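You operate a simulated robot arm through the tools that you are given. There is no shell and no other tool.

The job below is to be done with a simulated robot arm. You get a single attempt, and the scene is never put back.

JOB
Set the docked display to level 5 and save it.
Fine: mode knob on LEVEL, plus button steps up, green button saves; tester off at the end.

The check looks at the end state, three seconds after you hand in, the way a careful person would. Anything else that was tipped, shoved, dropped, spilled or broken makes it a failure.

ROBOT AND FRAMES
A 6-joint arm with a two-finger parallel gripper, fixed in place. Base frame: the origin is at the foot of the arm, x ahead of it, y to its left, z up; the work surface is at about z = 0. Readings come in mm, degrees, newtons and seconds.
With the tool pointing down near the work surface it reaches from about 180 to 460 mm from the base axis. Its first joint turns from -70.0 to 70.0 degrees. Payload 1.9 kg.
Tool frame: the origin (TCP) lies between the finger pads and is the grasp point; the fingertips stand 23 mm ahead of it; z points along the fingers, y is the line along which they close. The gripper opens to 94 mm. The fingers are 38 mm wide and 10 mm thick; the gripper's body (54 by 96 mm) begins 39 mm behind the TCP.
Orientation is that of the tool frame in the base frame, as [roll, pitch, yaw] about the fixed x, y, z axes, in that order (R = Rz(yaw) Ry(pitch) Rx(roll)). With the fingers straight down and closing along the base's y, the tool's x points along the base's -x, its y along +y and its z along -z.

CONTROLS
- The arm moves only by the tool servo_tool. Its argument "targets" is a list of rows, each a list of 3 entries, a list of its own where there are three numbers: the turn, a rotation vector about the tool's x, y, z in degrees, then the shift along the tool's x, y, z in cm, then the closure, from 0 (fully open) to 1 (shut). In form: [[[ax, ay, az], [tx, ty, tz], gripper], ...]. A call has 1 to 20 rows; each row shifts and turns the commanded pose from where the row before left it, along the tool's axes as they then stand. Each row takes 0.2 s and may step no farther than 50 mm and 8.6 degrees from the row before; otherwise, or with a gripper value out of range, the whole call is refused. Where a pose cannot be reached the arm comes as near as it can. A force on the tool above 90 N (or 10 N above the force at the start of the call, whichever is more), or a blocked arm, ends the call early, and 0.2 s more pass. Each finger travels about 108 mm/s and halts on what it meets, pressing with about 44 N; the grip force reading is that of the motor and also rises with nothing between the fingers. The clock runs only during rows and for 0.2 s after the last one: add rows that do not move to give the fingers time. It gives the time, the measured TCP pose, the force on the tool (base axes), the opening and the grip force at its end, in the units of the frame above (readings bear some noise), with the torque about the TCP (base axes, N m) and any sound that the robot's microphone picked up.
- Cameras (640 x 400 px; columns grow to the right, rows downward): "scene" is fixed at [36.5, 297.3, 435.9]; the picture's right is [-0.91, -0.41, 0.00], its down [-0.19, 0.44, -0.88] and it looks along [0.36, -0.80, -0.48] (base axes); focal length 214 px, centre (320, 200). "wrist" rides on the gripper at [87, 16, -75] in the tool frame; the picture's right is [-0.18, 0.98, 0.00], its down [-0.58, -0.11, -0.81] and it looks along [-0.79, -0.15, 0.59] (tool axes); focal length 243 px, centre (320, 200). There is no depth. A picture from a camera that has moved, and an enlarged one, comes with that camera's place and axes in the base frame and with its lens.
- get_image(camera): a new picture of that camera. It takes no simulated time.
- inspect(camera, box): a new picture of the part [left, top, right, bottom] of that camera's present view, enlarged. It takes no simulated time.
- sign_off(): hands the job in; it is judged then, once.

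Places have to be worked out from the pictures, the camera data and where the tool is seen. Open the gripper and draw the arm clear of the work before you hand the job in, unless the task says otherwise.

The tools are called after "Call:" as name(argument=value, ...) on one line, values as JSON. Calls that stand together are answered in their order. servo_tool: Moves the arm, as the interface text tells. Its arguments: {"type":"object","properties":{"targets":{"type":"array","items":{"type":"array"}}},"required":["targets"]} The other tools are called the same way: get_image (camera) takes a picture; inspect (camera, box) takes an enlarged picture of a part of a camera's view; sign_off () hands the job in.

At the start:

```text
time_s: 0.0
tool_pos: [275.4, -23.9, 385.6]
orientation: [179.9, 0.1, 179.9]
force: [0.0, -0.2, -0.2]
moment: [0.05, 0.01, 0.0]
width: 94.0
finger_force: 0.0
```

scene: 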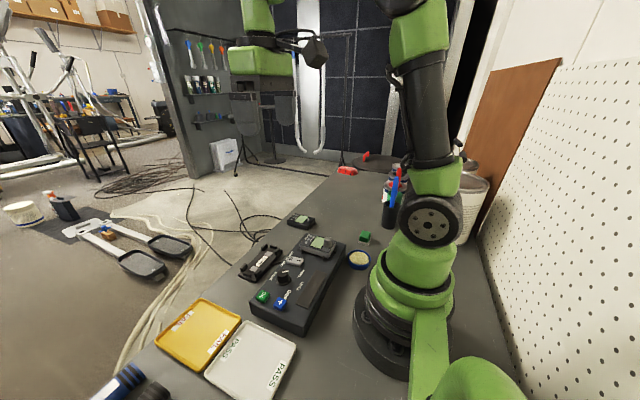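
wrist: 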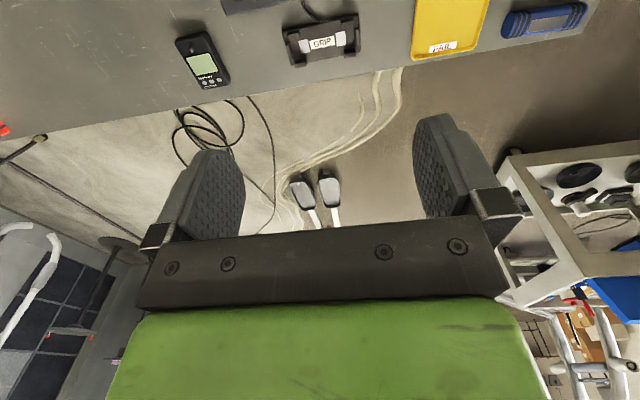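

I see a tester with a docked display, knob and green/blue buttons on the table. I'll enlarge the scene view to read the details.

Call:
inspect(camera="scene", box=[230, 200, 390, 340])

Call:
inspect(camera="scene", box=[240, 230, 350, 320])

Call:
inspect(camera="wrist", box=[160, 0, 600, 120])

```text
2.86 times, centred on (310, 270) of scene
camera zoom: at [36.5, 297.3, 435.9], right [-0.91, -0.41, 0.0], down [-0.19, 0.44, -0.88], along [0.36, -0.8, -0.48], focal length 613 px, centre (349, 0)
```

zoom: 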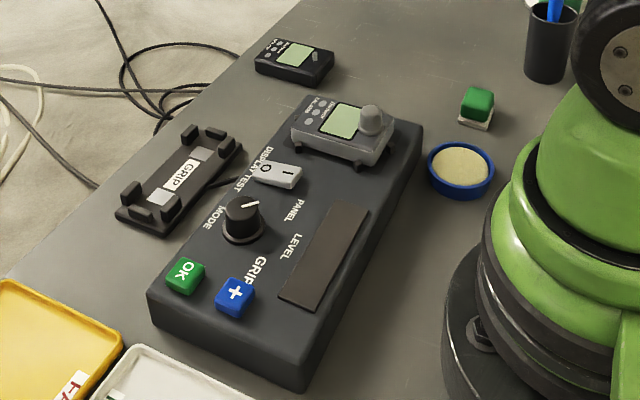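

```text
4.44 times, centred on (295, 275) of scene
camera zoom: at [36.5, 297.3, 435.9], right [-0.91, -0.41, 0.0], down [-0.19, 0.44, -0.88], along [0.36, -0.8, -0.48], focal length 953 px, centre (431, -133)
```

zoom: 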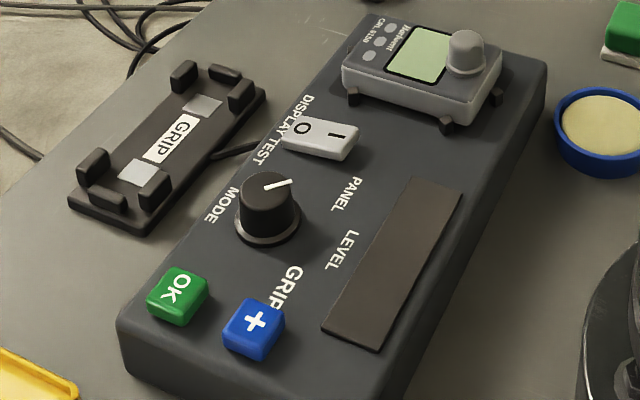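

```text
1.45 times, centred on (380, 60) of wrist
camera zoom: at [187.9, -7.6, 460.1], right [0.19, 0.98, 0.0], down [0.58, -0.11, 0.81], along [0.79, -0.15, -0.59], focal length 353 px, centre (233, 404)
```

zoom: 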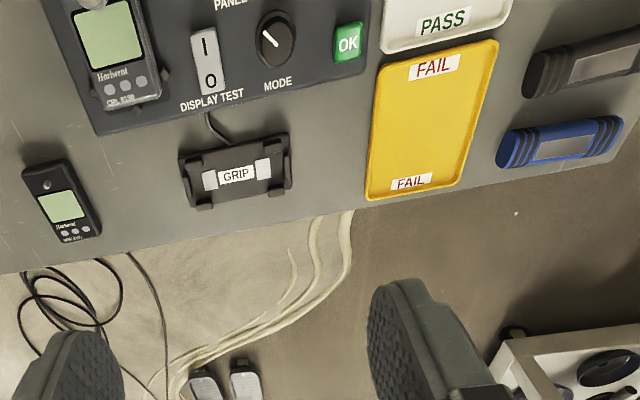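

The tester stands in front of the arm, but only part of it shows in the wrist view. I tilt the tool so the wrist camera looks more steeply down at the tester; nothing is nearby at this height.

Call:
servo_tool(targets=[[[0, 8.5, 0], [0, 0, 0], 0], [[0, 8.5, 0], [0, 0, 0], 0], [[0, 8.5, 0], [0, 0, 0], 0], [[0, 8.5, 0], [0, 0, 0], 0]])

Call:
get_image(camera="wrist")

```text
time_s: 0.7
tool_pos: [278.0, -28.8, 384.6]
orientation: [-177.8, -19.1, 179.0]
force: [103.2, 7.2, -171.0]
moment: [-2.69, 1.21, -1.57]
width: 93.8
finger_force: 0.0
out of reach, approached as far as the arm can: row 3
stopped in row 3: the force on the tool passed its limit at 622 N (the readings are from after the stop); the commanded pose is now the measured one
```

```text
taken
camera wrist: at [219.5, -9.2, 482.9], right [0.18, 0.98, -0.1], down [0.81, -0.09, 0.57], along [0.55, -0.18, -0.81], focal length 243 px, centre (320, 200)
```

wrist: 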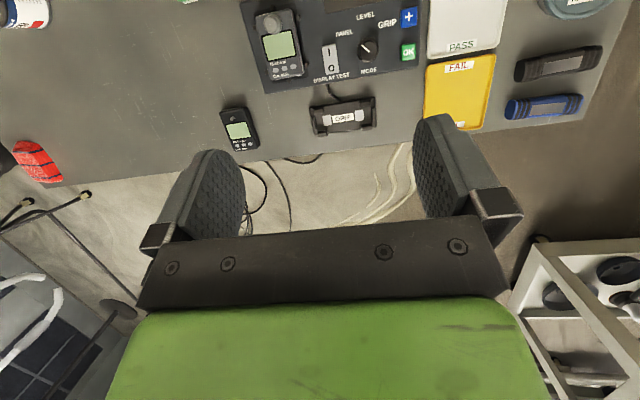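

The stop shows a large force with the tool in free air, most likely the gripper against the arm's own link. I look at the scene picture before backing out of that tilt.

Call:
get_image(camera="scene")

Call:
inspect(camera="wrist", box=[210, 0, 450, 150])

```text
taken
```

scene: 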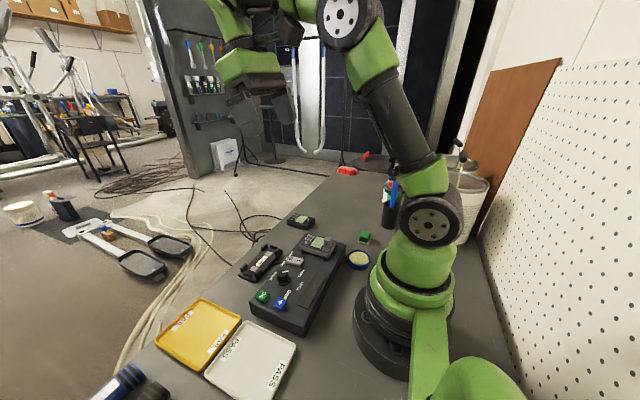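

```text
2.67 times, centred on (330, 75) of wrist
camera zoom: at [219.5, -9.2, 482.9], right [0.18, 0.98, -0.1], down [0.81, -0.09, 0.57], along [0.55, -0.18, -0.81], focal length 647 px, centre (293, 533)
```

zoom: 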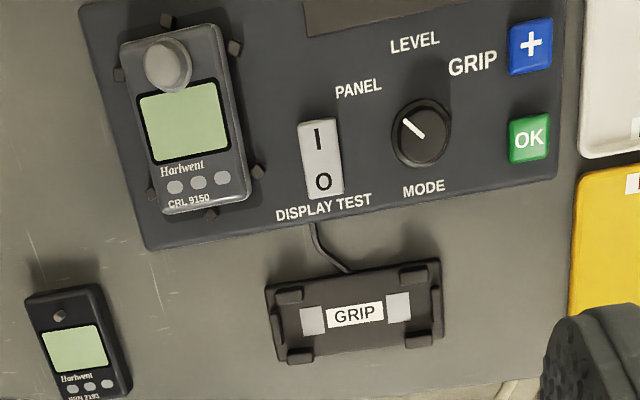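

The picture confirms the layout: the pointer is on PANEL, LEVEL is the next stop clockwise, the rocker has I toward the base and O away, and the display is blank. I undo the tilt to relieve the load.

Call:
servo_tool(targets=[[[0, -6, 0], [0, 0, 0], 0], [[0, -6, 0], [0, 0, 0], 0], [[0, -7, 0], [0, 0, 0], 0]])

```text
time_s: 1.5
tool_pos: [276.5, -28.9, 384.9]
orientation: [-178.3, -0.1, 179.6]
force: [0.1, -0.5, 0.0]
moment: [-0.02, 0.0, -0.01]
width: 93.9
finger_force: 0.1
```

The load is gone. I correct the small roll, then lower the tool to about z = 200 above the knob area for a closer measurement view.

Call:
servo_tool(targets=[[[-1.7, 0, 0], [0, 0, 0], 0], [[0, 0, 0], [0.53, 0.9, 3.7], 0], [[0, 0, 0], [0.53, 0.9, 3.7], 0], [[0, 0, 0], [0.53, 0.9, 3.7], 0], [[0, 0, 0], [0.53, 0.9, 3.7], 0], [[0, 0, 0], [0.53, 0.9, 3.7], 0]])

Call:
get_image(camera="wrist")

Call:
get_image(camera="scene")

```text
time_s: 2.9
tool_pos: [248.6, 18.7, 199.0]
orientation: [179.9, -0.4, 179.6]
force: [0.0, 0.1, -0.2]
moment: [-0.01, 0.01, -0.01]
width: 94.2
finger_force: 0.2
```

```text
taken
camera wrist: at [161.9, 35.4, 275.6], right [0.19, 0.98, 0.0], down [0.59, -0.11, 0.8], along [0.79, -0.16, -0.6], focal length 243 px, centre (320, 200)
```

wrist: 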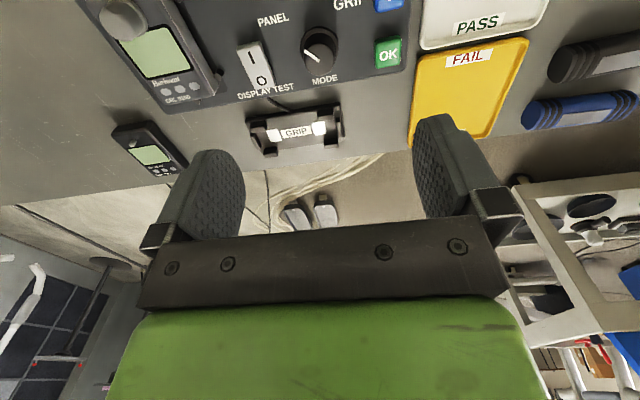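

```text
taken
```

scene: 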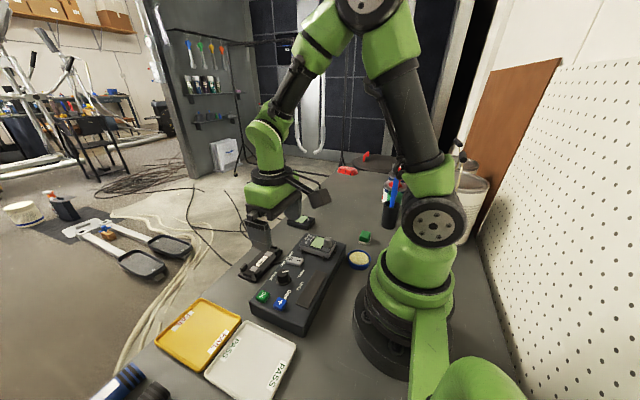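

The tool hangs at z ≈ 199 near the knob. I enlarge the wrist view for precise positions of the knob, rocker and buttons.

Call:
inspect(camera="wrist", box=[210, 0, 420, 130])

Call:
inspect(camera="wrist", box=[80, 0, 240, 100])

Call:
inspect(camera="scene", box=[240, 230, 350, 300])

```text
3.05 times, centred on (315, 65) of wrist
camera zoom: at [161.9, 35.4, 275.6], right [0.19, 0.98, 0.0], down [0.59, -0.11, 0.8], along [0.79, -0.16, -0.6], focal length 739 px, centre (335, 611)
```

zoom: 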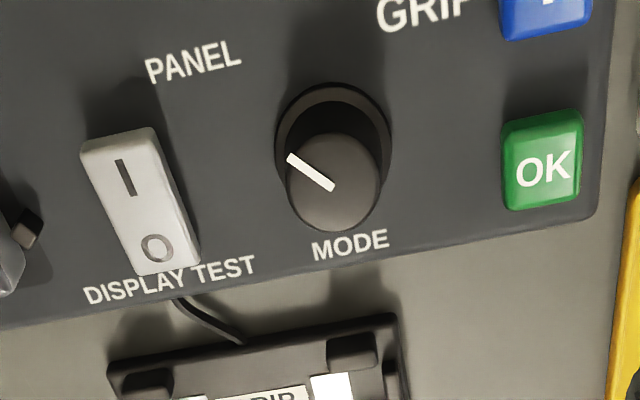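

```text
4.00 times, centred on (160, 50) of wrist
camera zoom: at [161.9, 35.4, 275.6], right [0.19, 0.98, 0.0], down [0.59, -0.11, 0.8], along [0.79, -0.16, -0.6], focal length 970 px, centre (960, 800)
```

zoom: 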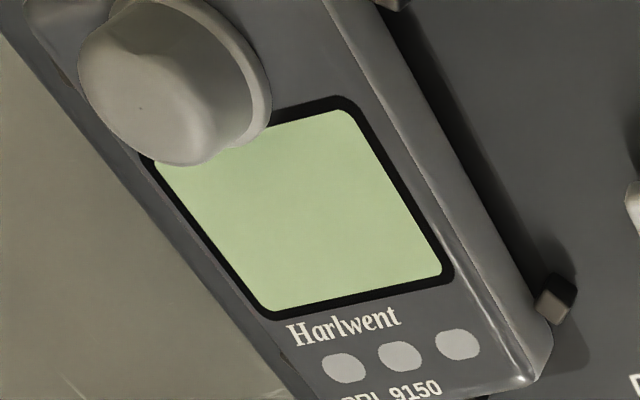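

```text
5.71 times, centred on (295, 265) of scene
camera zoom: at [36.5, 297.3, 435.9], right [-0.91, -0.41, 0.0], down [-0.19, 0.44, -0.88], along [0.36, -0.8, -0.48], focal length 1226 px, centre (463, -171)
```

zoom: 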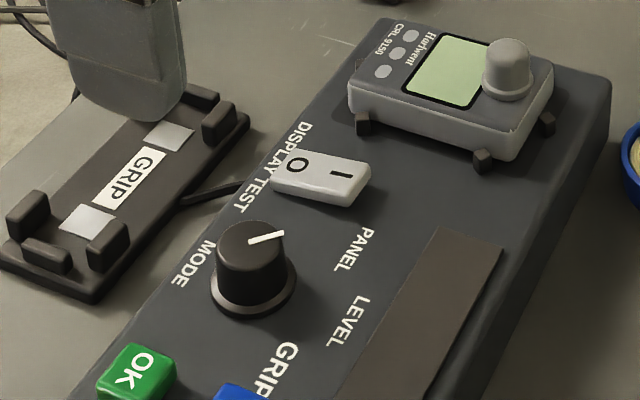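

From triangulating both views: knob centre ≈ (254, 16), top z ≈ 60, pointer 45° off LEVEL; rocker spans x ≈ 236–279 at y ≈ -44 with its I end raised (off); panel z ≈ 34. I go above the knob with fingers partly open, tips still over its top.

Call:
servo_tool(targets=[[[0, 0, 0], [-0.54, -0.24, 0], 0.42], [[0, 0, 0], [0, 0, 3.5], 0.42], [[0, 0, 0], [0, 0, 3.5], 0.42], [[0, 0, 0], [0, 0, 3.2], 0.42], [[0, 0, 0], [0, 0, 0], 0.42]])

Call:
get_image(camera="wrist")

Call:
inspect(camera="scene", box=[230, 210, 360, 310])

```text
time_s: 4.1
tool_pos: [254.0, 13.3, 97.0]
orientation: [-180.0, -0.3, 179.5]
force: [-0.3, 1.2, 0.3]
moment: [0.02, -0.01, -0.02]
width: 54.6
finger_force: 0.0
```

```text
taken
camera wrist: at [166.7, 31.0, 172.9], right [0.19, 0.98, 0.0], down [0.58, -0.11, 0.8], along [0.79, -0.15, -0.6], focal length 243 px, centre (320, 200)
```

wrist: 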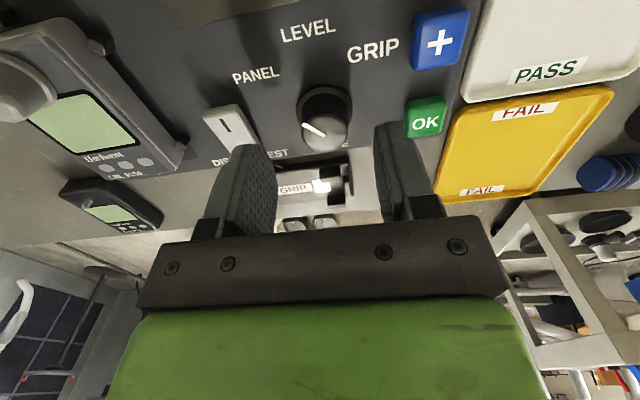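

```text
4.00 times, centred on (295, 260) of scene
camera zoom: at [36.5, 297.3, 435.9], right [-0.91, -0.41, 0.0], down [-0.19, 0.44, -0.88], along [0.36, -0.8, -0.48], focal length 858 px, centre (420, -40)
```

zoom: 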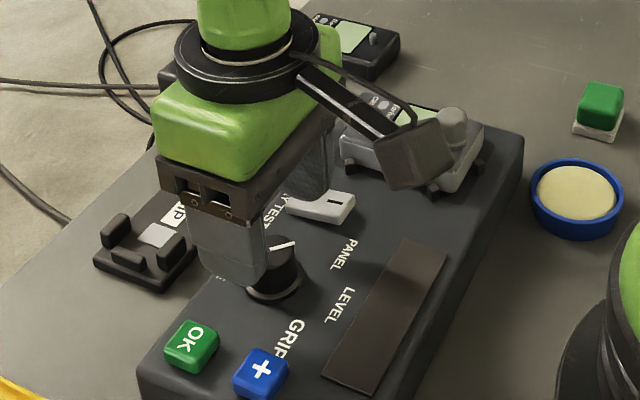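

The tool settled at y = 13.3, about 3 mm to the side of the knob estimate. I enlarge the wrist view to re-measure the knob from close up.

Call:
inspect(camera="wrist", box=[190, 0, 480, 180])

Call:
inspect(camera="wrist", box=[270, 70, 380, 160])

```text
2.21 times, centred on (335, 90) of wrist
camera zoom: at [166.7, 31.0, 172.9], right [0.19, 0.98, 0.0], down [0.58, -0.11, 0.8], along [0.79, -0.15, -0.6], focal length 535 px, centre (287, 443)
```

zoom: 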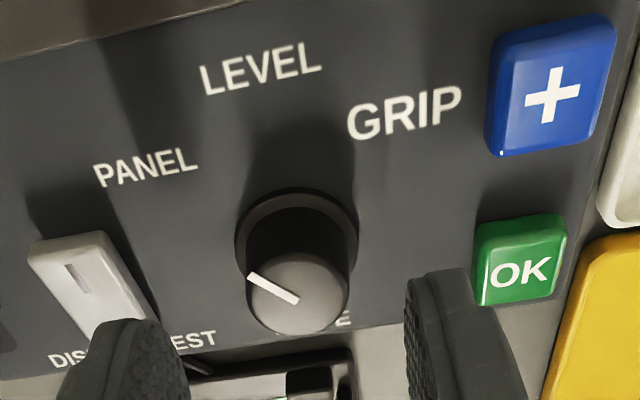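

```text
4.44 times, centred on (325, 115) of wrist
camera zoom: at [166.7, 31.0, 172.9], right [0.19, 0.98, 0.0], down [0.58, -0.11, 0.8], along [0.79, -0.15, -0.6], focal length 1078 px, centre (298, 578)
```

zoom: 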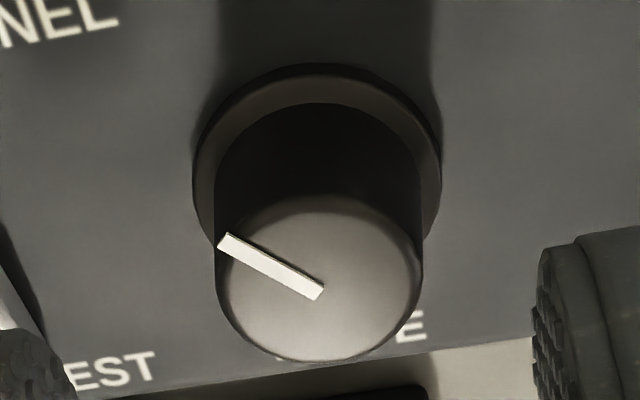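

The closer view gives the knob at (253.6, 16.6), so I shift 3 mm in +y, lower so the tips reach z ≈ 43 beside the knob (above its skirt), and then close on it.

Call:
servo_tool(targets=[[[0, 0, 0], [0, 0.3, 0], 0.42], [[0, 0, 0], [0, 0, 1.5], 0.42], [[0, 0, 0], [0, 0, 1.5], 0.42], [[0, 0, 0], [0, 0, 0], 0.42]])

Call:
get_image(camera="wrist")

```text
time_s: 5.1
tool_pos: [255.0, 17.1, 67.2]
orientation: [-180.0, -0.2, 179.6]
force: [0.1, 0.3, 0.0]
moment: [0.0, 0.01, -0.01]
width: 54.6
finger_force: 0.0
```

```text
taken
camera wrist: at [167.9, 34.5, 143.0], right [0.19, 0.98, 0.0], down [0.58, -0.11, 0.8], along [0.79, -0.15, -0.6], focal length 243 px, centre (320, 200)
```

wrist: 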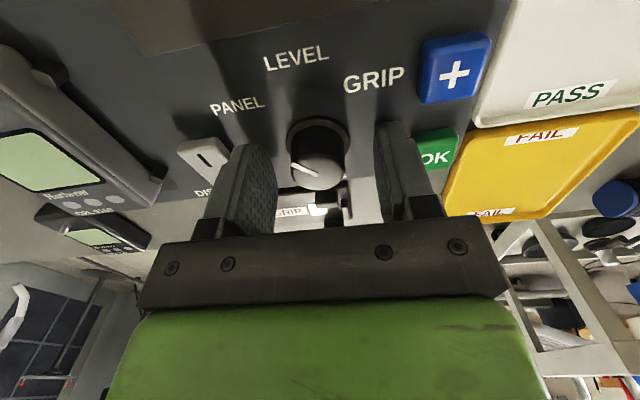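

The knob sits between the fingers with no contact force. I close on it and hold for a moment.

Call:
servo_tool(targets=[[[0, 0, 0], [0, 0, 0], 0.6], [[0, 0, 0], [0, 0, 0], 0.8], [[0, 0, 0], [0, 0, 0], 0.8]])

Call:
inspect(camera="wrist", box=[200, 0, 480, 220])

```text
time_s: 5.9
tool_pos: [254.7, 16.3, 67.4]
orientation: [-180.0, -0.3, 179.5]
force: [0.1, -40.4, 15.9]
moment: [-0.87, 0.06, 0.07]
width: 27.5
finger_force: 44.9
```

```text
1.82 times, centred on (340, 110) of wrist
camera zoom: at [167.9, 33.9, 143.4], right [0.19, 0.98, 0.0], down [0.58, -0.11, 0.8], along [0.79, -0.16, -0.6], focal length 441 px, centre (284, 364)
```

zoom: 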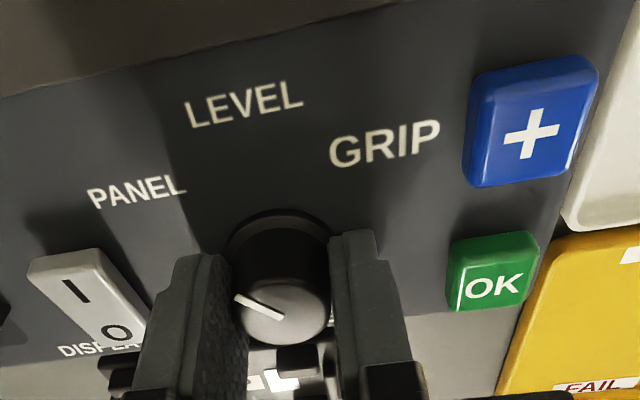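

The grip is on (27.5 mm) but there's a -40 N side load, meaning the tool's centre is slightly to +y of the knob. I ease the tool toward -y to balance it before turning.

Call:
servo_tool(targets=[[[0, 0, 0], [0, -0.05, 0], 0.8], [[0, 0, 0], [0, 0, 0], 0.8]])

```text
time_s: 6.5
tool_pos: [255.4, 17.3, 67.3]
orientation: [-179.9, -0.4, 179.5]
force: [-8.0, -44.0, 29.7]
moment: [-1.02, -0.33, 0.07]
width: 27.4
finger_force: 44.7
```

The side load has not dropped, and there is some upward load too. I look closely at both views to see what the fingers are touching.

Call:
inspect(camera="wrist", box=[240, 80, 420, 220])

Call:
inspect(camera="scene", box=[240, 230, 330, 300])

```text
2.86 times, centred on (330, 150) of wrist
camera zoom: at [167.9, 33.9, 143.4], right [0.19, 0.98, 0.0], down [0.59, -0.11, 0.8], along [0.79, -0.15, -0.6], focal length 693 px, centre (291, 343)
```

zoom: 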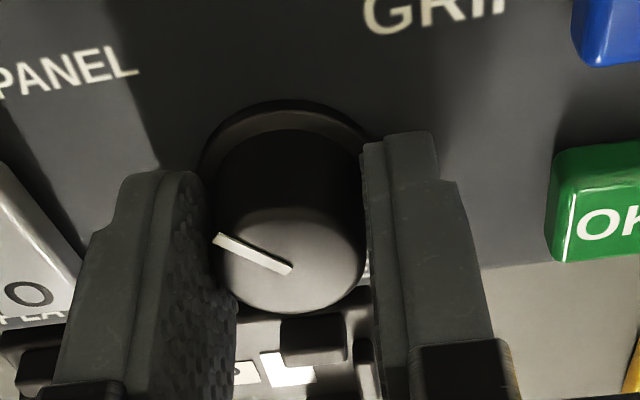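

```text
5.71 times, centred on (285, 265) of scene
camera zoom: at [36.5, 297.3, 435.9], right [-0.91, -0.41, 0.0], down [-0.19, 0.44, -0.88], along [0.36, -0.8, -0.48], focal length 1226 px, centre (520, -171)
```

zoom: 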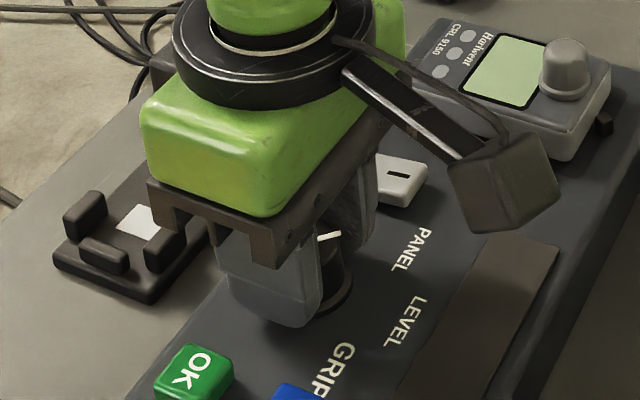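

The close view shows the knob about 1 mm toward the -y finger, so only that finger is loading it. I release, shift another 1 mm in -y, and close again.

Call:
servo_tool(targets=[[[0, 0, 0], [0, 0, 0], 0.6], [[0, 0, 0], [0, 0, 0], 0.6], [[0, 0, 0], [0, -0.08, 0], 0.6], [[0, 0, 0], [0, 0, 0], 0.6]])

Call:
inspect(camera="wrist", box=[240, 80, 420, 220])

```text
time_s: 7.5
tool_pos: [255.0, 16.7, 68.6]
orientation: [180.0, -0.3, 179.6]
force: [0.3, 0.5, 0.3]
moment: [-0.01, -0.01, 0.03]
width: 37.5
finger_force: 0.1
```

```text
2.86 times, centred on (330, 150) of wrist
camera zoom: at [167.8, 33.0, 143.4], right [0.19, 0.98, 0.0], down [0.59, -0.11, 0.8], along [0.79, -0.15, -0.6], focal length 693 px, centre (291, 343)
```

zoom: 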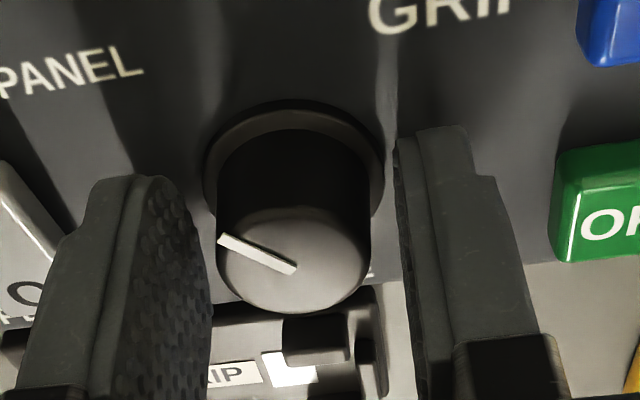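

The knob now looks centred between the fingers, with no load. I close again and check the balance.

Call:
servo_tool(targets=[[[0, 0, 0], [0, 0, 0], 0.8], [[0, 0, 0], [0, 0, 0], 0.8], [[0, 0, 0], [0, 0, 0], 0.8]])

Call:
inspect(camera="wrist", box=[240, 80, 420, 220])

```text
time_s: 8.3
tool_pos: [255.3, 15.9, 67.4]
orientation: [179.9, -0.2, 179.7]
force: [-2.0, 36.9, 0.7]
moment: [0.81, -0.03, -0.09]
width: 27.3
finger_force: 45.0
```

```text
2.86 times, centred on (330, 150) of wrist
camera zoom: at [167.8, 33.5, 143.4], right [0.19, 0.98, 0.0], down [0.59, -0.11, 0.8], along [0.79, -0.15, -0.6], focal length 693 px, centre (291, 343)
```

zoom: 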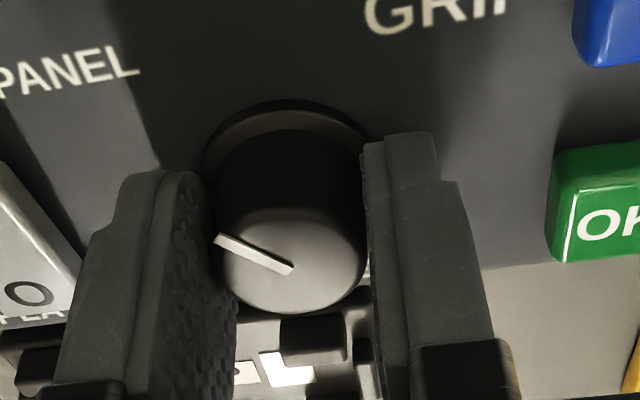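

Both fingers are in contact; the side load flipped to +37 N, so the balance is about 0.7 mm back toward +y. I shift by that while holding.

Call:
servo_tool(targets=[[[0, 0, 0], [0, 0.06, 0], 0.8], [[0, 0, 0], [0, 0, 0], 0.8]])

```text
time_s: 8.9
tool_pos: [255.2, 17.0, 68.4]
orientation: [-180.0, -0.3, 179.7]
force: [1.4, 23.8, -3.9]
moment: [0.56, 0.39, -0.03]
width: 27.5
finger_force: 44.9
```

The load is down to 24 N. The tool also appears about 1 mm too far in x, so I release briefly, centre in x and y, and grip again.

Call:
servo_tool(targets=[[[0, 0, 0], [0, 0, 0], 0.62], [[0, 0, 0], [0.08, 0.03, 0], 0.62], [[0, 0, 0], [0, 0, 0], 0.8], [[0, 0, 0], [0, 0, 0], 0.8], [[0, 0, 0], [0, 0, 0], 0.8]])

```text
time_s: 10.1
tool_pos: [254.8, 18.3, 68.2]
orientation: [179.9, -0.3, 179.5]
force: [1.5, -17.6, 0.4]
moment: [-0.38, -0.07, 0.01]
width: 27.4
finger_force: 45.3
```

The grip is now nearly balanced. I turn the knob the first half, about 22° clockwise seen from above, and check.

Call:
servo_tool(targets=[[[0, 0, 7.5], [0, 0, 0], 0.8], [[0, 0, 7.5], [0, 0, 0], 0.8], [[0, 0, 7.5], [0, 0, 0], 0.8]])

Call:
inspect(camera="wrist", box=[220, 60, 440, 220])

Call:
inspect(camera="scene", box=[240, 230, 350, 310])

```text
time_s: 10.9
tool_pos: [254.5, 16.7, 68.4]
orientation: [-179.9, -0.1, 156.9]
force: [-2.1, -53.0, 37.1]
moment: [-1.15, 0.58, 0.06]
width: 27.6
finger_force: 45.4
```

```text
2.50 times, centred on (330, 140) of wrist
camera zoom: at [180.6, 65.3, 143.3], right [0.56, 0.83, 0.0], down [0.5, -0.33, 0.8], along [0.67, -0.45, -0.59], focal length 606 px, centre (295, 350)
```

zoom: 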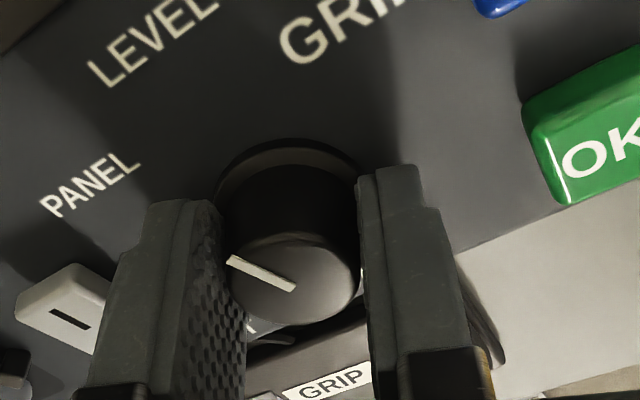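

```text
5.00 times, centred on (295, 270) of scene
camera zoom: at [36.5, 297.3, 435.9], right [-0.91, -0.41, 0.0], down [-0.19, 0.44, -0.88], along [0.36, -0.8, -0.48], focal length 1072 px, centre (445, -150)
```

zoom: 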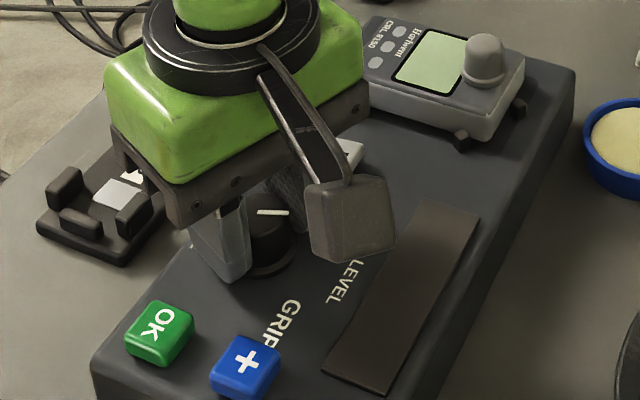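

The knob follows the fingers (the pointer is about halfway to LEVEL). The side load has risen to ~53 N along the closing line, so I ease it slightly and then continue turning.

Call:
servo_tool(targets=[[[0, 0, 0], [0, -0.06, 0], 0.8], [[0, 0, 7.5], [0, 0, 0], 0.8]])

```text
time_s: 11.5
tool_pos: [254.4, 16.6, 67.4]
orientation: [-179.8, -0.2, 149.4]
force: [-9.8, -54.7, 54.2]
moment: [-1.55, -0.76, 0.08]
width: 27.4
finger_force: 44.6
```

Upward and side loads persist while the turn progresses. I ease the tool up 0.6 mm and over by 0.8 mm, then continue.

Call:
servo_tool(targets=[[[0, 0, 0], [0, -0.08, -0.06], 0.8], [[0, 0, 0], [0, 0, 0], 0.8]])

```text
time_s: 12.1
tool_pos: [254.4, 16.9, 67.0]
orientation: [-179.9, -0.2, 149.6]
force: [8.3, -38.9, 12.4]
moment: [-0.45, 0.21, 0.05]
width: 27.3
finger_force: 44.7
```

The loads dropped. I turn the remaining 15° to LEVEL.

Call:
servo_tool(targets=[[[0, 0, 5], [0, -0.02, 0], 0.8], [[0, 0, 5], [0, -0.02, 0], 0.8], [[0, 0, 5], [0, -0.02, 0], 0.8]])

Call:
inspect(camera="wrist", box=[220, 60, 440, 220])

Call:
inspect(camera="scene", box=[240, 230, 350, 310])

```text
time_s: 12.9
tool_pos: [253.0, 16.4, 70.2]
orientation: [-179.9, -0.1, 134.6]
force: [26.4, -3.4, -32.6]
moment: [-0.18, -0.55, -0.02]
width: 27.8
finger_force: 44.9
```

```text
2.50 times, centred on (330, 140) of wrist
camera zoom: at [203.8, 88.9, 143.2], right [0.83, 0.56, 0.0], down [0.33, -0.49, 0.81], along [0.45, -0.67, -0.59], focal length 606 px, centre (295, 350)
```

zoom: 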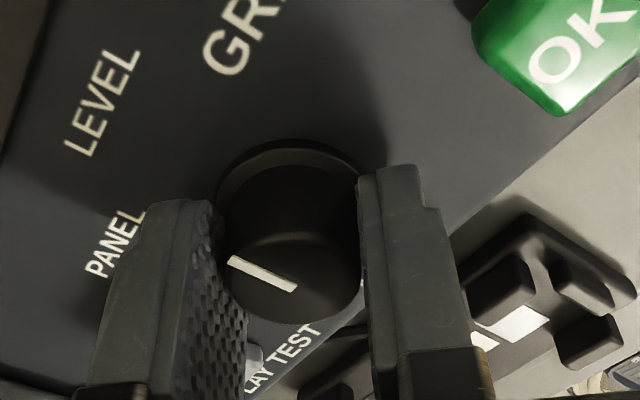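

```text
5.00 times, centred on (295, 270) of scene
camera zoom: at [36.6, 297.3, 435.9], right [-0.91, -0.41, 0.0], down [-0.19, 0.44, -0.88], along [0.36, -0.8, -0.48], focal length 1072 px, centre (445, -150)
```

zoom: 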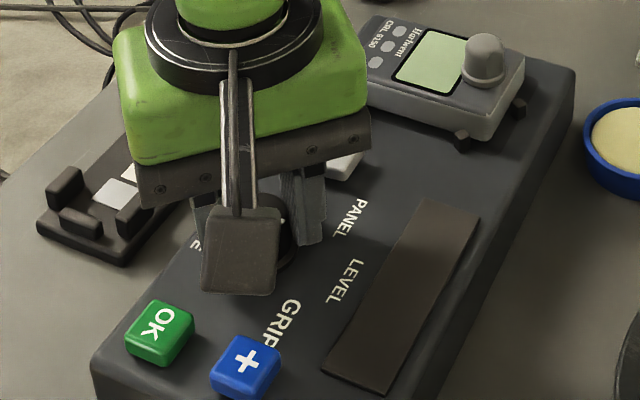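

The pointer has turned the full 45°. I open just a little to clear the knob and lift straight up to check it.

Call:
servo_tool(targets=[[[0, 0, 0], [0, 0, 0], 0.58], [[0, 0, 0], [0, 0, 0], 0.58], [[0, 0, 0], [0, 0, -3], 0.58], [[0, 0, 0], [0, 0, -4], 0.58], [[0, 0, 0], [0, 0, -4], 0.58]])

Call:
get_image(camera="wrist")

Call:
inspect(camera="scene", box=[240, 230, 350, 310])

```text
time_s: 14.1
tool_pos: [253.8, 15.4, 179.9]
orientation: [-179.7, -0.4, 134.6]
force: [-0.2, -0.2, 0.4]
moment: [-0.03, -0.01, -0.01]
width: 39.5
finger_force: 0.0
```

```text
taken
camera wrist: at [203.2, 88.6, 253.9], right [0.83, 0.56, -0.01], down [0.34, -0.49, 0.8], along [0.45, -0.67, -0.59], focal length 243 px, centre (320, 200)
```

wrist: 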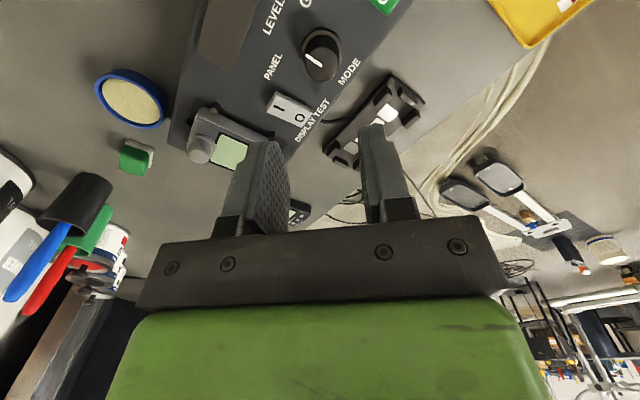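

```text
5.00 times, centred on (295, 270) of scene
camera zoom: at [36.5, 297.3, 435.9], right [-0.91, -0.41, 0.0], down [-0.19, 0.44, -0.88], along [0.36, -0.8, -0.48], focal length 1072 px, centre (445, -150)
```

zoom: 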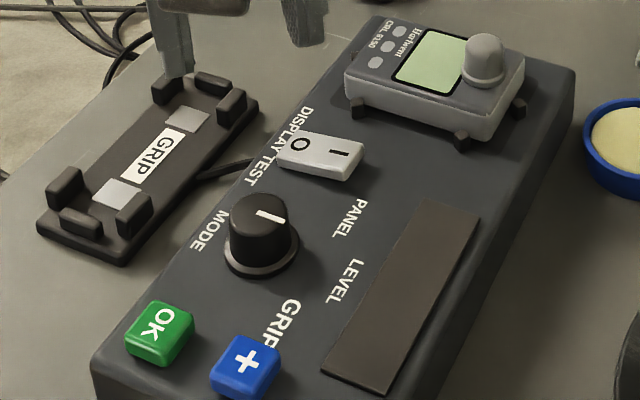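

The pointer now aims roughly at LEVEL. I zoom in to measure its direction exactly, since it must sit on the LEVEL position.

Call:
inspect(camera="scene", box=[280, 262, 320, 290])

Call:
inspect(camera="wrist", box=[250, 0, 370, 90])

```text
14.29 times, centred on (300, 276) of scene
camera zoom: at [36.5, 297.3, 435.9], right [-0.91, -0.41, 0.0], down [-0.19, 0.44, -0.88], along [0.36, -0.8, -0.48], focal length 3064 px, centre (606, -886)
```

zoom: 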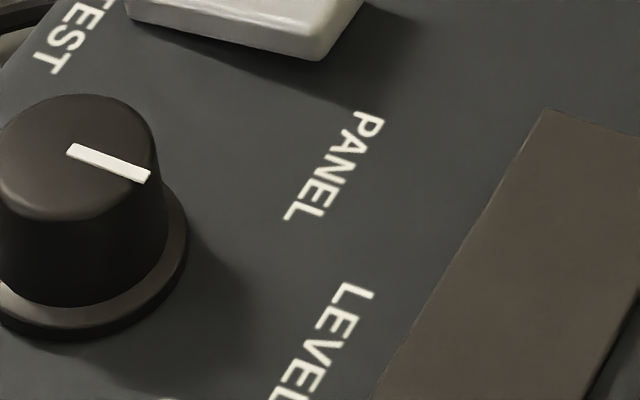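

```text
4.44 times, centred on (310, 45) of wrist
camera zoom: at [203.2, 88.6, 253.9], right [0.83, 0.56, -0.01], down [0.34, -0.49, 0.8], along [0.45, -0.67, -0.59], focal length 1078 px, centre (364, 889)
```

zoom: 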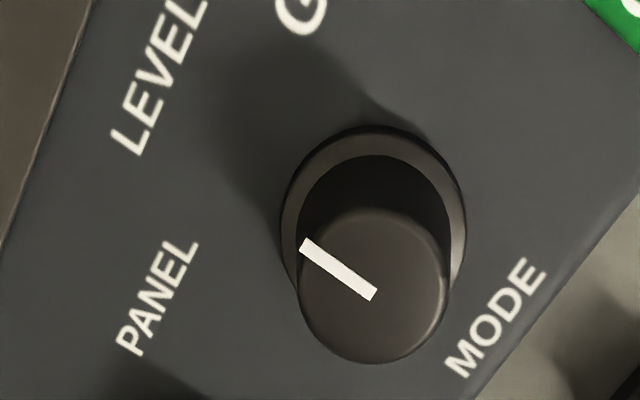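

Both views give the pointer direction within about 2° of straight toward LEVEL, so the mode is set. Next I turn the wrist back, shut the fingers, and move above the raised I end of the rocker at about (230, -44).

Call:
servo_tool(targets=[[[0, 0, -7.5], [0, 0, 0], 1], [[0, 0, -7.5], [0, 0, 0], 1], [[0, 0, -7.5], [0, 0, 0], 1], [[0, 0, -7.5], [0, 0, 0], 1], [[0, 0, -7.5], [0, 0, 0], 1], [[0, 0, -7.5], [0, 0, 0], 1], [[0, 0, 0], [0.79, -2.0, 2.0], 1], [[0, 0, 0], [0.79, -2.0, 2.0], 1], [[0, 0, 0], [0.79, -2.0, 2.0], 1], [[0, 0, 0], [0, 0, 0], 1]])

Call:
get_image(camera="wrist")

Call:
inspect(camera="scene", box=[240, 210, 360, 300])

```text
time_s: 16.3
tool_pos: [229.8, -43.9, 118.3]
orientation: [-179.9, -0.3, 179.6]
force: [-0.5, 0.7, -0.7]
moment: [0.0, 0.0, -0.01]
width: 0.0
finger_force: 42.6
```

```text
taken
camera wrist: at [142.2, -27.4, 194.6], right [0.19, 0.98, 0.0], down [0.59, -0.11, 0.8], along [0.79, -0.15, -0.6], focal length 243 px, centre (320, 200)
```

wrist: 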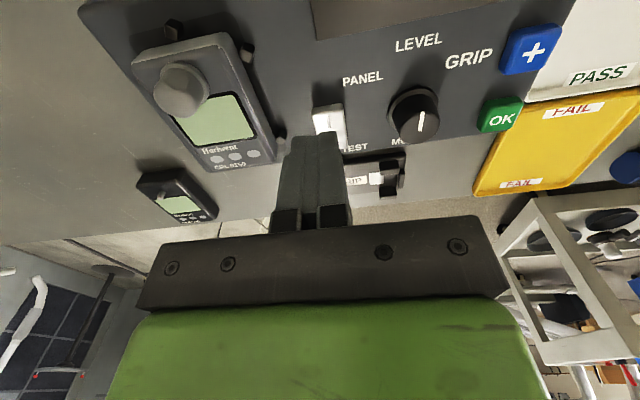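

```text
4.44 times, centred on (300, 255) of scene
camera zoom: at [36.5, 297.3, 435.9], right [-0.91, -0.41, 0.0], down [-0.19, 0.44, -0.88], along [0.36, -0.8, -0.48], focal length 953 px, centre (409, -44)
```

zoom: 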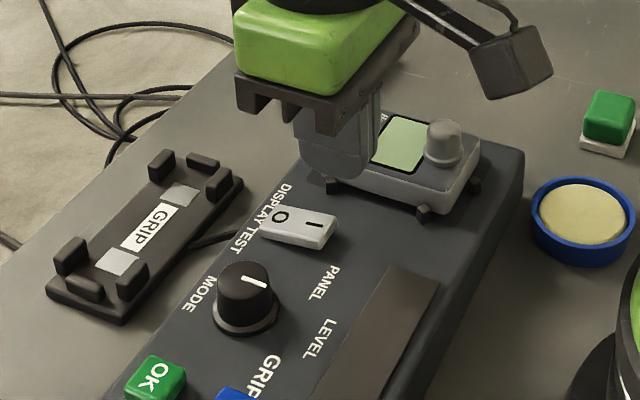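

The knob pointer clearly points up at LEVEL from here. I zoom on the fingertips and rocker to check alignment before pressing.

Call:
inspect(camera="wrist", box=[240, 60, 460, 220])

Call:
inspect(camera="wrist", box=[470, 0, 620, 150])

```text
2.50 times, centred on (350, 140) of wrist
camera zoom: at [142.2, -27.4, 194.6], right [0.19, 0.98, 0.0], down [0.59, -0.11, 0.8], along [0.79, -0.15, -0.6], focal length 606 px, centre (245, 350)
```

zoom: 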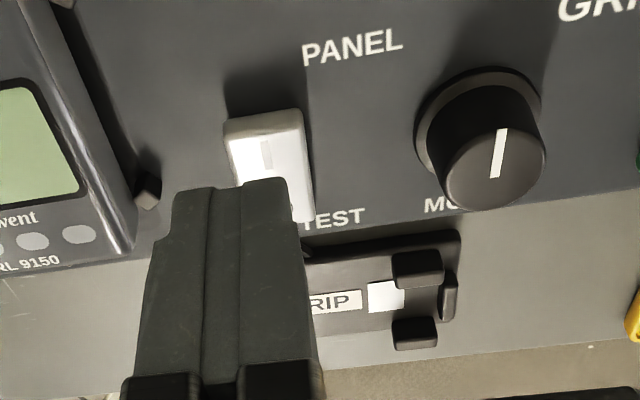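

```text
2.67 times, centred on (545, 75) of wrist
camera zoom: at [142.2, -27.4, 194.6], right [0.19, 0.98, 0.0], down [0.59, -0.11, 0.8], along [0.79, -0.15, -0.6], focal length 647 px, centre (-280, 533)
```

zoom: 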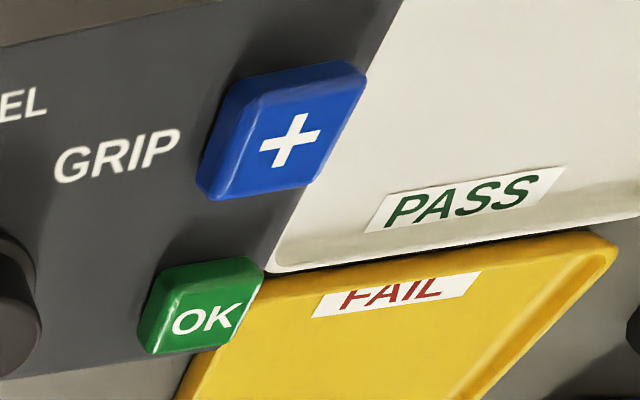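

The tips are about over the I end (rocker centre y ≈ -42). I lower to just above the rocker, tips near z ≈ 53.

Call:
servo_tool(targets=[[[0, 0, 0], [0, 0.1, 2.1], 1], [[0, 0, 0], [0, 0, 2.1], 1], [[0, 0, 0], [0, 0, 0], 1]])

Call:
inspect(camera="wrist", box=[240, 40, 460, 200])

Call:
inspect(camera="scene", box=[270, 220, 340, 280])

```text
time_s: 17.1
tool_pos: [227.2, -44.1, 75.4]
orientation: [179.9, -0.3, 179.6]
force: [0.1, 0.4, -0.5]
moment: [0.0, 0.04, -0.03]
width: 0.2
finger_force: 43.0
```

```text
2.50 times, centred on (350, 120) of wrist
camera zoom: at [141.5, -26.9, 151.3], right [0.19, 0.98, 0.0], down [0.58, -0.11, 0.8], along [0.79, -0.15, -0.6], focal length 606 px, centre (245, 400)
```

zoom: 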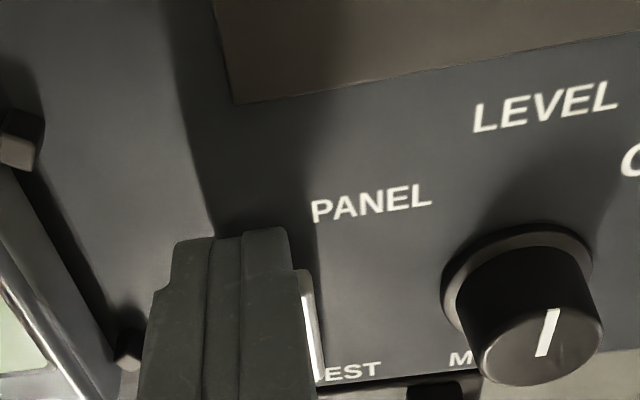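

```text
6.67 times, centred on (305, 250) of scene
camera zoom: at [36.5, 297.3, 435.9], right [-0.91, -0.41, 0.0], down [-0.19, 0.44, -0.88], along [0.36, -0.8, -0.48], focal length 1430 px, centre (420, -133)
```

zoom: 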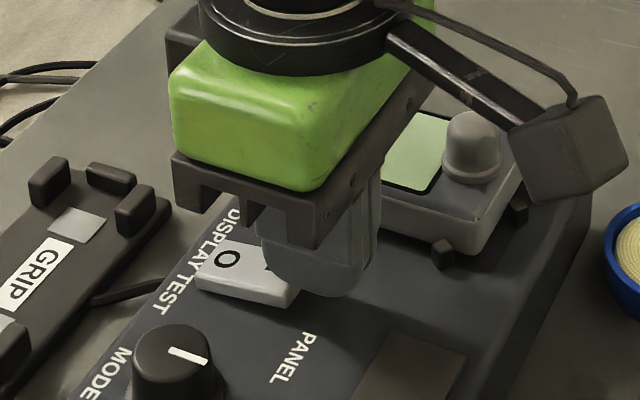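

The fingers are over the I end, slightly to the -y side. I shift 1.5 mm and press down in small steps, watching force and sound.

Call:
servo_tool(targets=[[[0, 0, 0], [0, 0.15, 0.2], 1], [[0, 0, 0], [0, 0, 0.2], 1], [[0, 0, 0], [0, 0, 0.1], 1], [[0, 0, 0], [0, 0, 0.1], 1], [[0, 0, 0], [0, 0, 0.1], 1]])

```text
time_s: 18.2
tool_pos: [228.3, -41.6, 72.8]
orientation: [180.0, -0.3, 179.7]
force: [-3.3, -2.4, 14.8]
moment: [-0.07, -0.21, -0.07]
width: 0.2
finger_force: 42.2
stopped in row 5: the force on the tool passed its limit at 101 N (the readings are from after the stop); the commanded pose is now the measured one
```

The push stopped at 101 N with residual 15 N. I look at the rocker and display to see whether it toggled.

Call:
inspect(camera="scene", box=[270, 220, 340, 280])

Call:
inspect(camera="wrist", box=[180, 0, 480, 200])

```text
6.67 times, centred on (305, 250) of scene
camera zoom: at [36.5, 297.3, 435.9], right [-0.91, -0.41, 0.0], down [-0.19, 0.44, -0.88], along [0.36, -0.8, -0.48], focal length 1430 px, centre (420, -133)
```

zoom: 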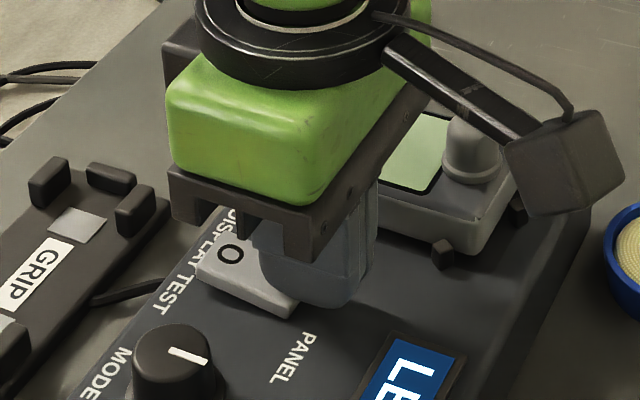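

```text
2.00 times, centred on (330, 100) of wrist
camera zoom: at [141.8, -24.9, 147.3], right [0.19, 0.98, 0.0], down [0.58, -0.11, 0.8], along [0.79, -0.15, -0.59], focal length 485 px, centre (300, 400)
```

zoom: 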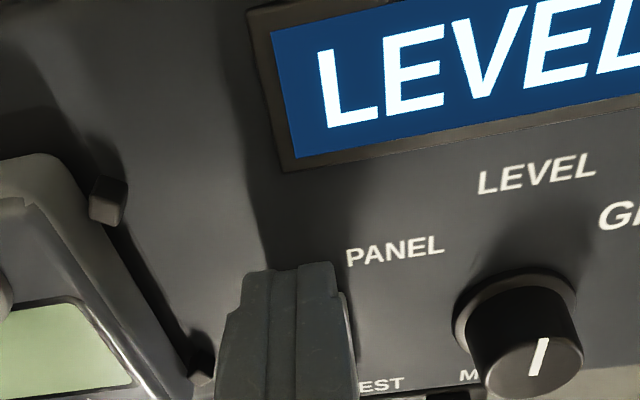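

The tester is on: the strip lit up blue reading "LEVEL…". I lift straight up and read the strip and display.

Call:
servo_tool(targets=[[[0, 0, 0], [0, 0, -1], 1], [[0, 0, 0], [0, 0, -4], 1], [[0, 0, 0], [0, 0, -4], 1]])

Call:
inspect(camera="scene", box=[260, 220, 350, 310])

Call:
get_image(camera="wrist")

```text
time_s: 19.0
tool_pos: [229.3, -43.8, 162.3]
orientation: [180.0, -0.2, 179.5]
force: [0.1, -0.1, -0.3]
moment: [-0.03, -0.04, 0.0]
width: 0.1
finger_force: 42.5
```

```text
4.44 times, centred on (305, 265) of scene
camera zoom: at [36.5, 297.3, 435.9], right [-0.91, -0.41, 0.0], down [-0.19, 0.44, -0.88], along [0.36, -0.8, -0.48], focal length 953 px, centre (387, -89)
```

zoom: 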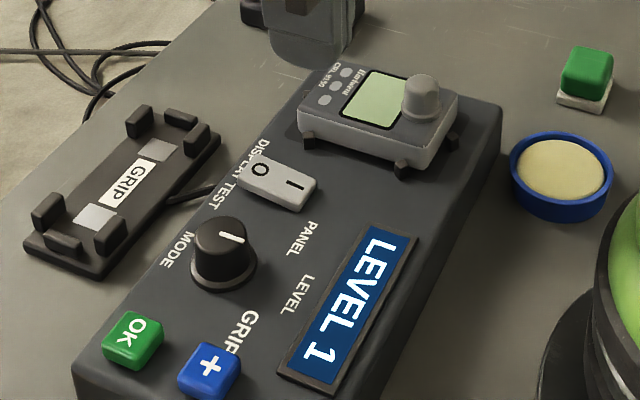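

```text
taken
camera wrist: at [142.7, -25.7, 237.1], right [0.19, 0.98, 0.0], down [0.58, -0.11, 0.8], along [0.79, -0.15, -0.59], focal length 243 px, centre (320, 200)
```

wrist: 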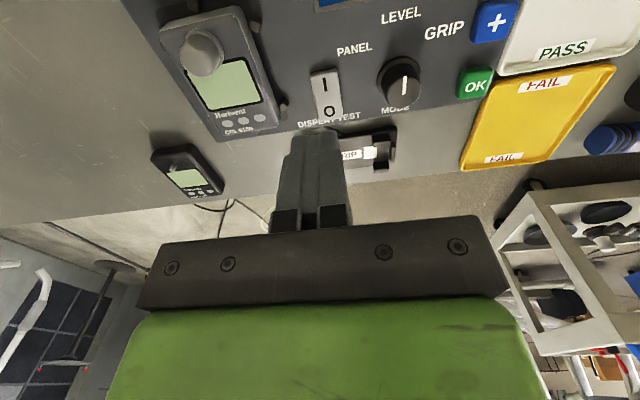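

The tester reads LEVEL 1, so four presses of plus are needed. Both views put the plus button at (223, 77, top z ≈ 49) and OK at (265, 77). I move the shut fingers above the plus button.

Call:
servo_tool(targets=[[[0, 0, 0], [0.2, 4.0, 0], 1], [[0, 0, 0], [0.2, 4.0, 0], 1], [[0, 0, 0], [0.25, 3.95, 0], 1], [[0, 0, 0], [0, 0, 3.6], 1], [[0, 0, 0], [0, 0, 3.5], 1], [[0, 0, 0], [0, 0, 0], 1]])

Call:
get_image(camera="wrist")

Call:
inspect(camera="scene", box=[240, 220, 350, 320])

```text
time_s: 20.4
tool_pos: [224.1, 79.3, 90.6]
orientation: [180.0, -0.3, 179.6]
force: [0.8, 0.1, 0.6]
moment: [-0.02, 0.0, 0.02]
width: 0.0
finger_force: 42.3
```

```text
taken
camera wrist: at [136.9, 96.3, 165.3], right [0.19, 0.98, 0.0], down [0.58, -0.11, 0.8], along [0.79, -0.15, -0.59], focal length 243 px, centre (320, 200)
```

wrist: 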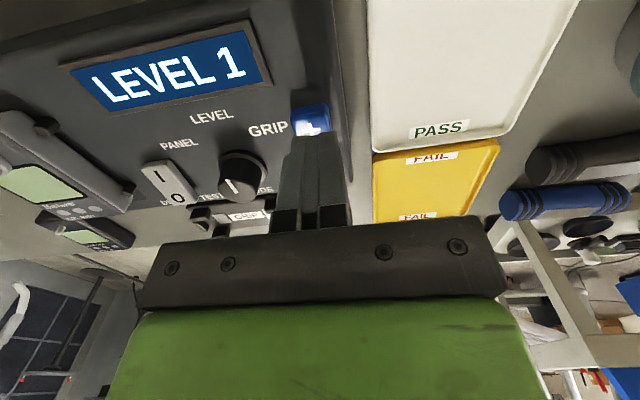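

```text
4.00 times, centred on (295, 270) of scene
camera zoom: at [36.5, 297.3, 435.9], right [-0.91, -0.41, 0.0], down [-0.19, 0.44, -0.88], along [0.36, -0.8, -0.48], focal length 858 px, centre (420, -80)
```

zoom: 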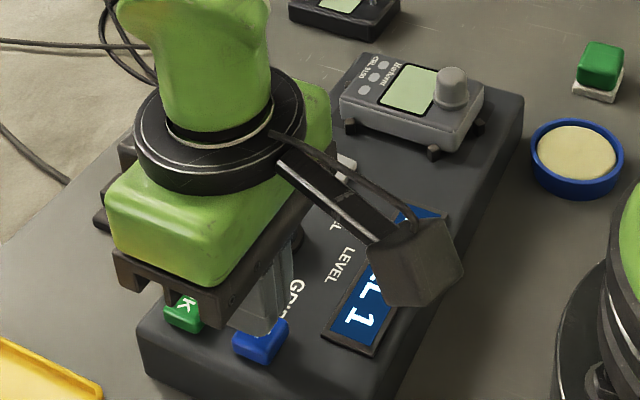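

The fingers are over the plus button and the strip still reads LEVEL 1. I shift 2 mm in -y and come down to just above the button.

Call:
servo_tool(targets=[[[0, 0, 0], [0, -0.2, 0.7], 1], [[0, 0, 0], [0, 0, 0.7], 1], [[0, 0, 0], [0, 0, 0], 1]])

Call:
inspect(camera="wrist", box=[200, 20, 420, 200])

Call:
inspect(camera="scene", box=[260, 270, 320, 320])

```text
time_s: 21.2
tool_pos: [223.6, 76.4, 76.9]
orientation: [-179.9, -0.3, 179.6]
force: [-0.1, 0.2, 0.9]
moment: [0.02, 0.05, -0.02]
width: 0.0
finger_force: 42.0
```

```text
2.22 times, centred on (310, 110) of wrist
camera zoom: at [136.4, 93.0, 151.9], right [0.19, 0.98, 0.0], down [0.58, -0.11, 0.8], along [0.79, -0.15, -0.59], focal length 539 px, centre (342, 400)
```

zoom: 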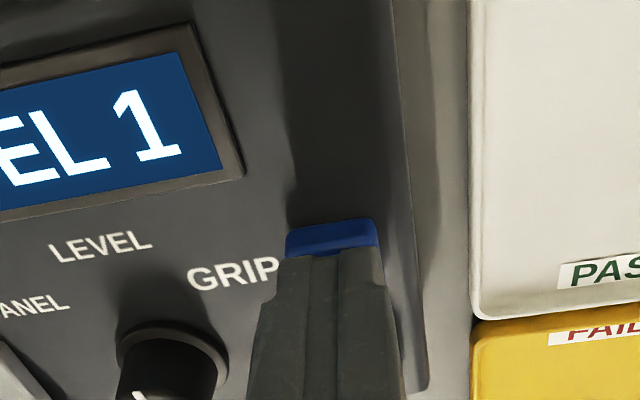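

```text
8.00 times, centred on (290, 295) of scene
camera zoom: at [36.5, 297.3, 435.9], right [-0.91, -0.41, 0.0], down [-0.19, 0.44, -0.88], along [0.36, -0.8, -0.48], focal length 1716 px, centre (560, -560)
```

zoom: 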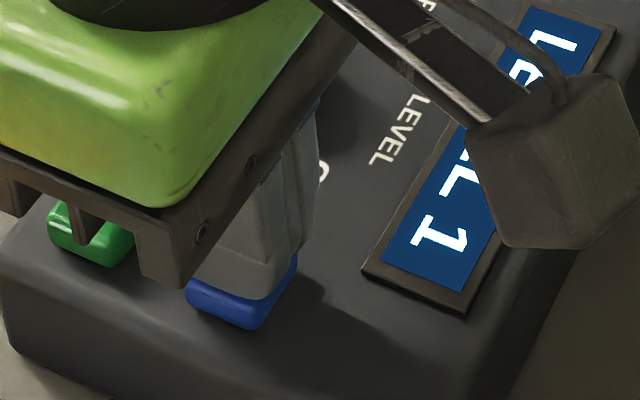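

Tips hover about 3 mm over the plus button, centred in y. I press down in small steps and watch the force.

Call:
servo_tool(targets=[[[0, 0, 0], [0, 0, 0.2], 1], [[0, 0, 0], [0, 0, 0.1], 1], [[0, 0, 0], [0, 0, 0.1], 1]])

Call:
inspect(camera="wrist", box=[40, 0, 360, 200])

```text
time_s: 22.0
tool_pos: [222.2, 75.6, 71.3]
orientation: [-180.0, -0.2, 179.6]
force: [0.0, 1.7, 2.0]
moment: [0.04, -0.01, 0.01]
width: 0.0
finger_force: 42.4
```

```text
2.00 times, centred on (200, 100) of wrist
camera zoom: at [135.8, 92.1, 148.3], right [0.19, 0.98, 0.0], down [0.58, -0.11, 0.8], along [0.79, -0.15, -0.59], focal length 485 px, centre (560, 400)
```

zoom: 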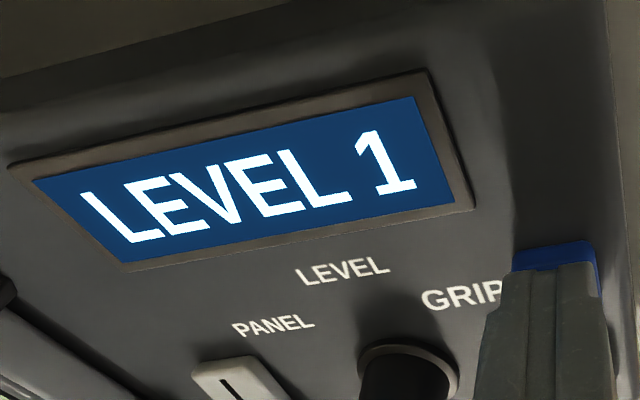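

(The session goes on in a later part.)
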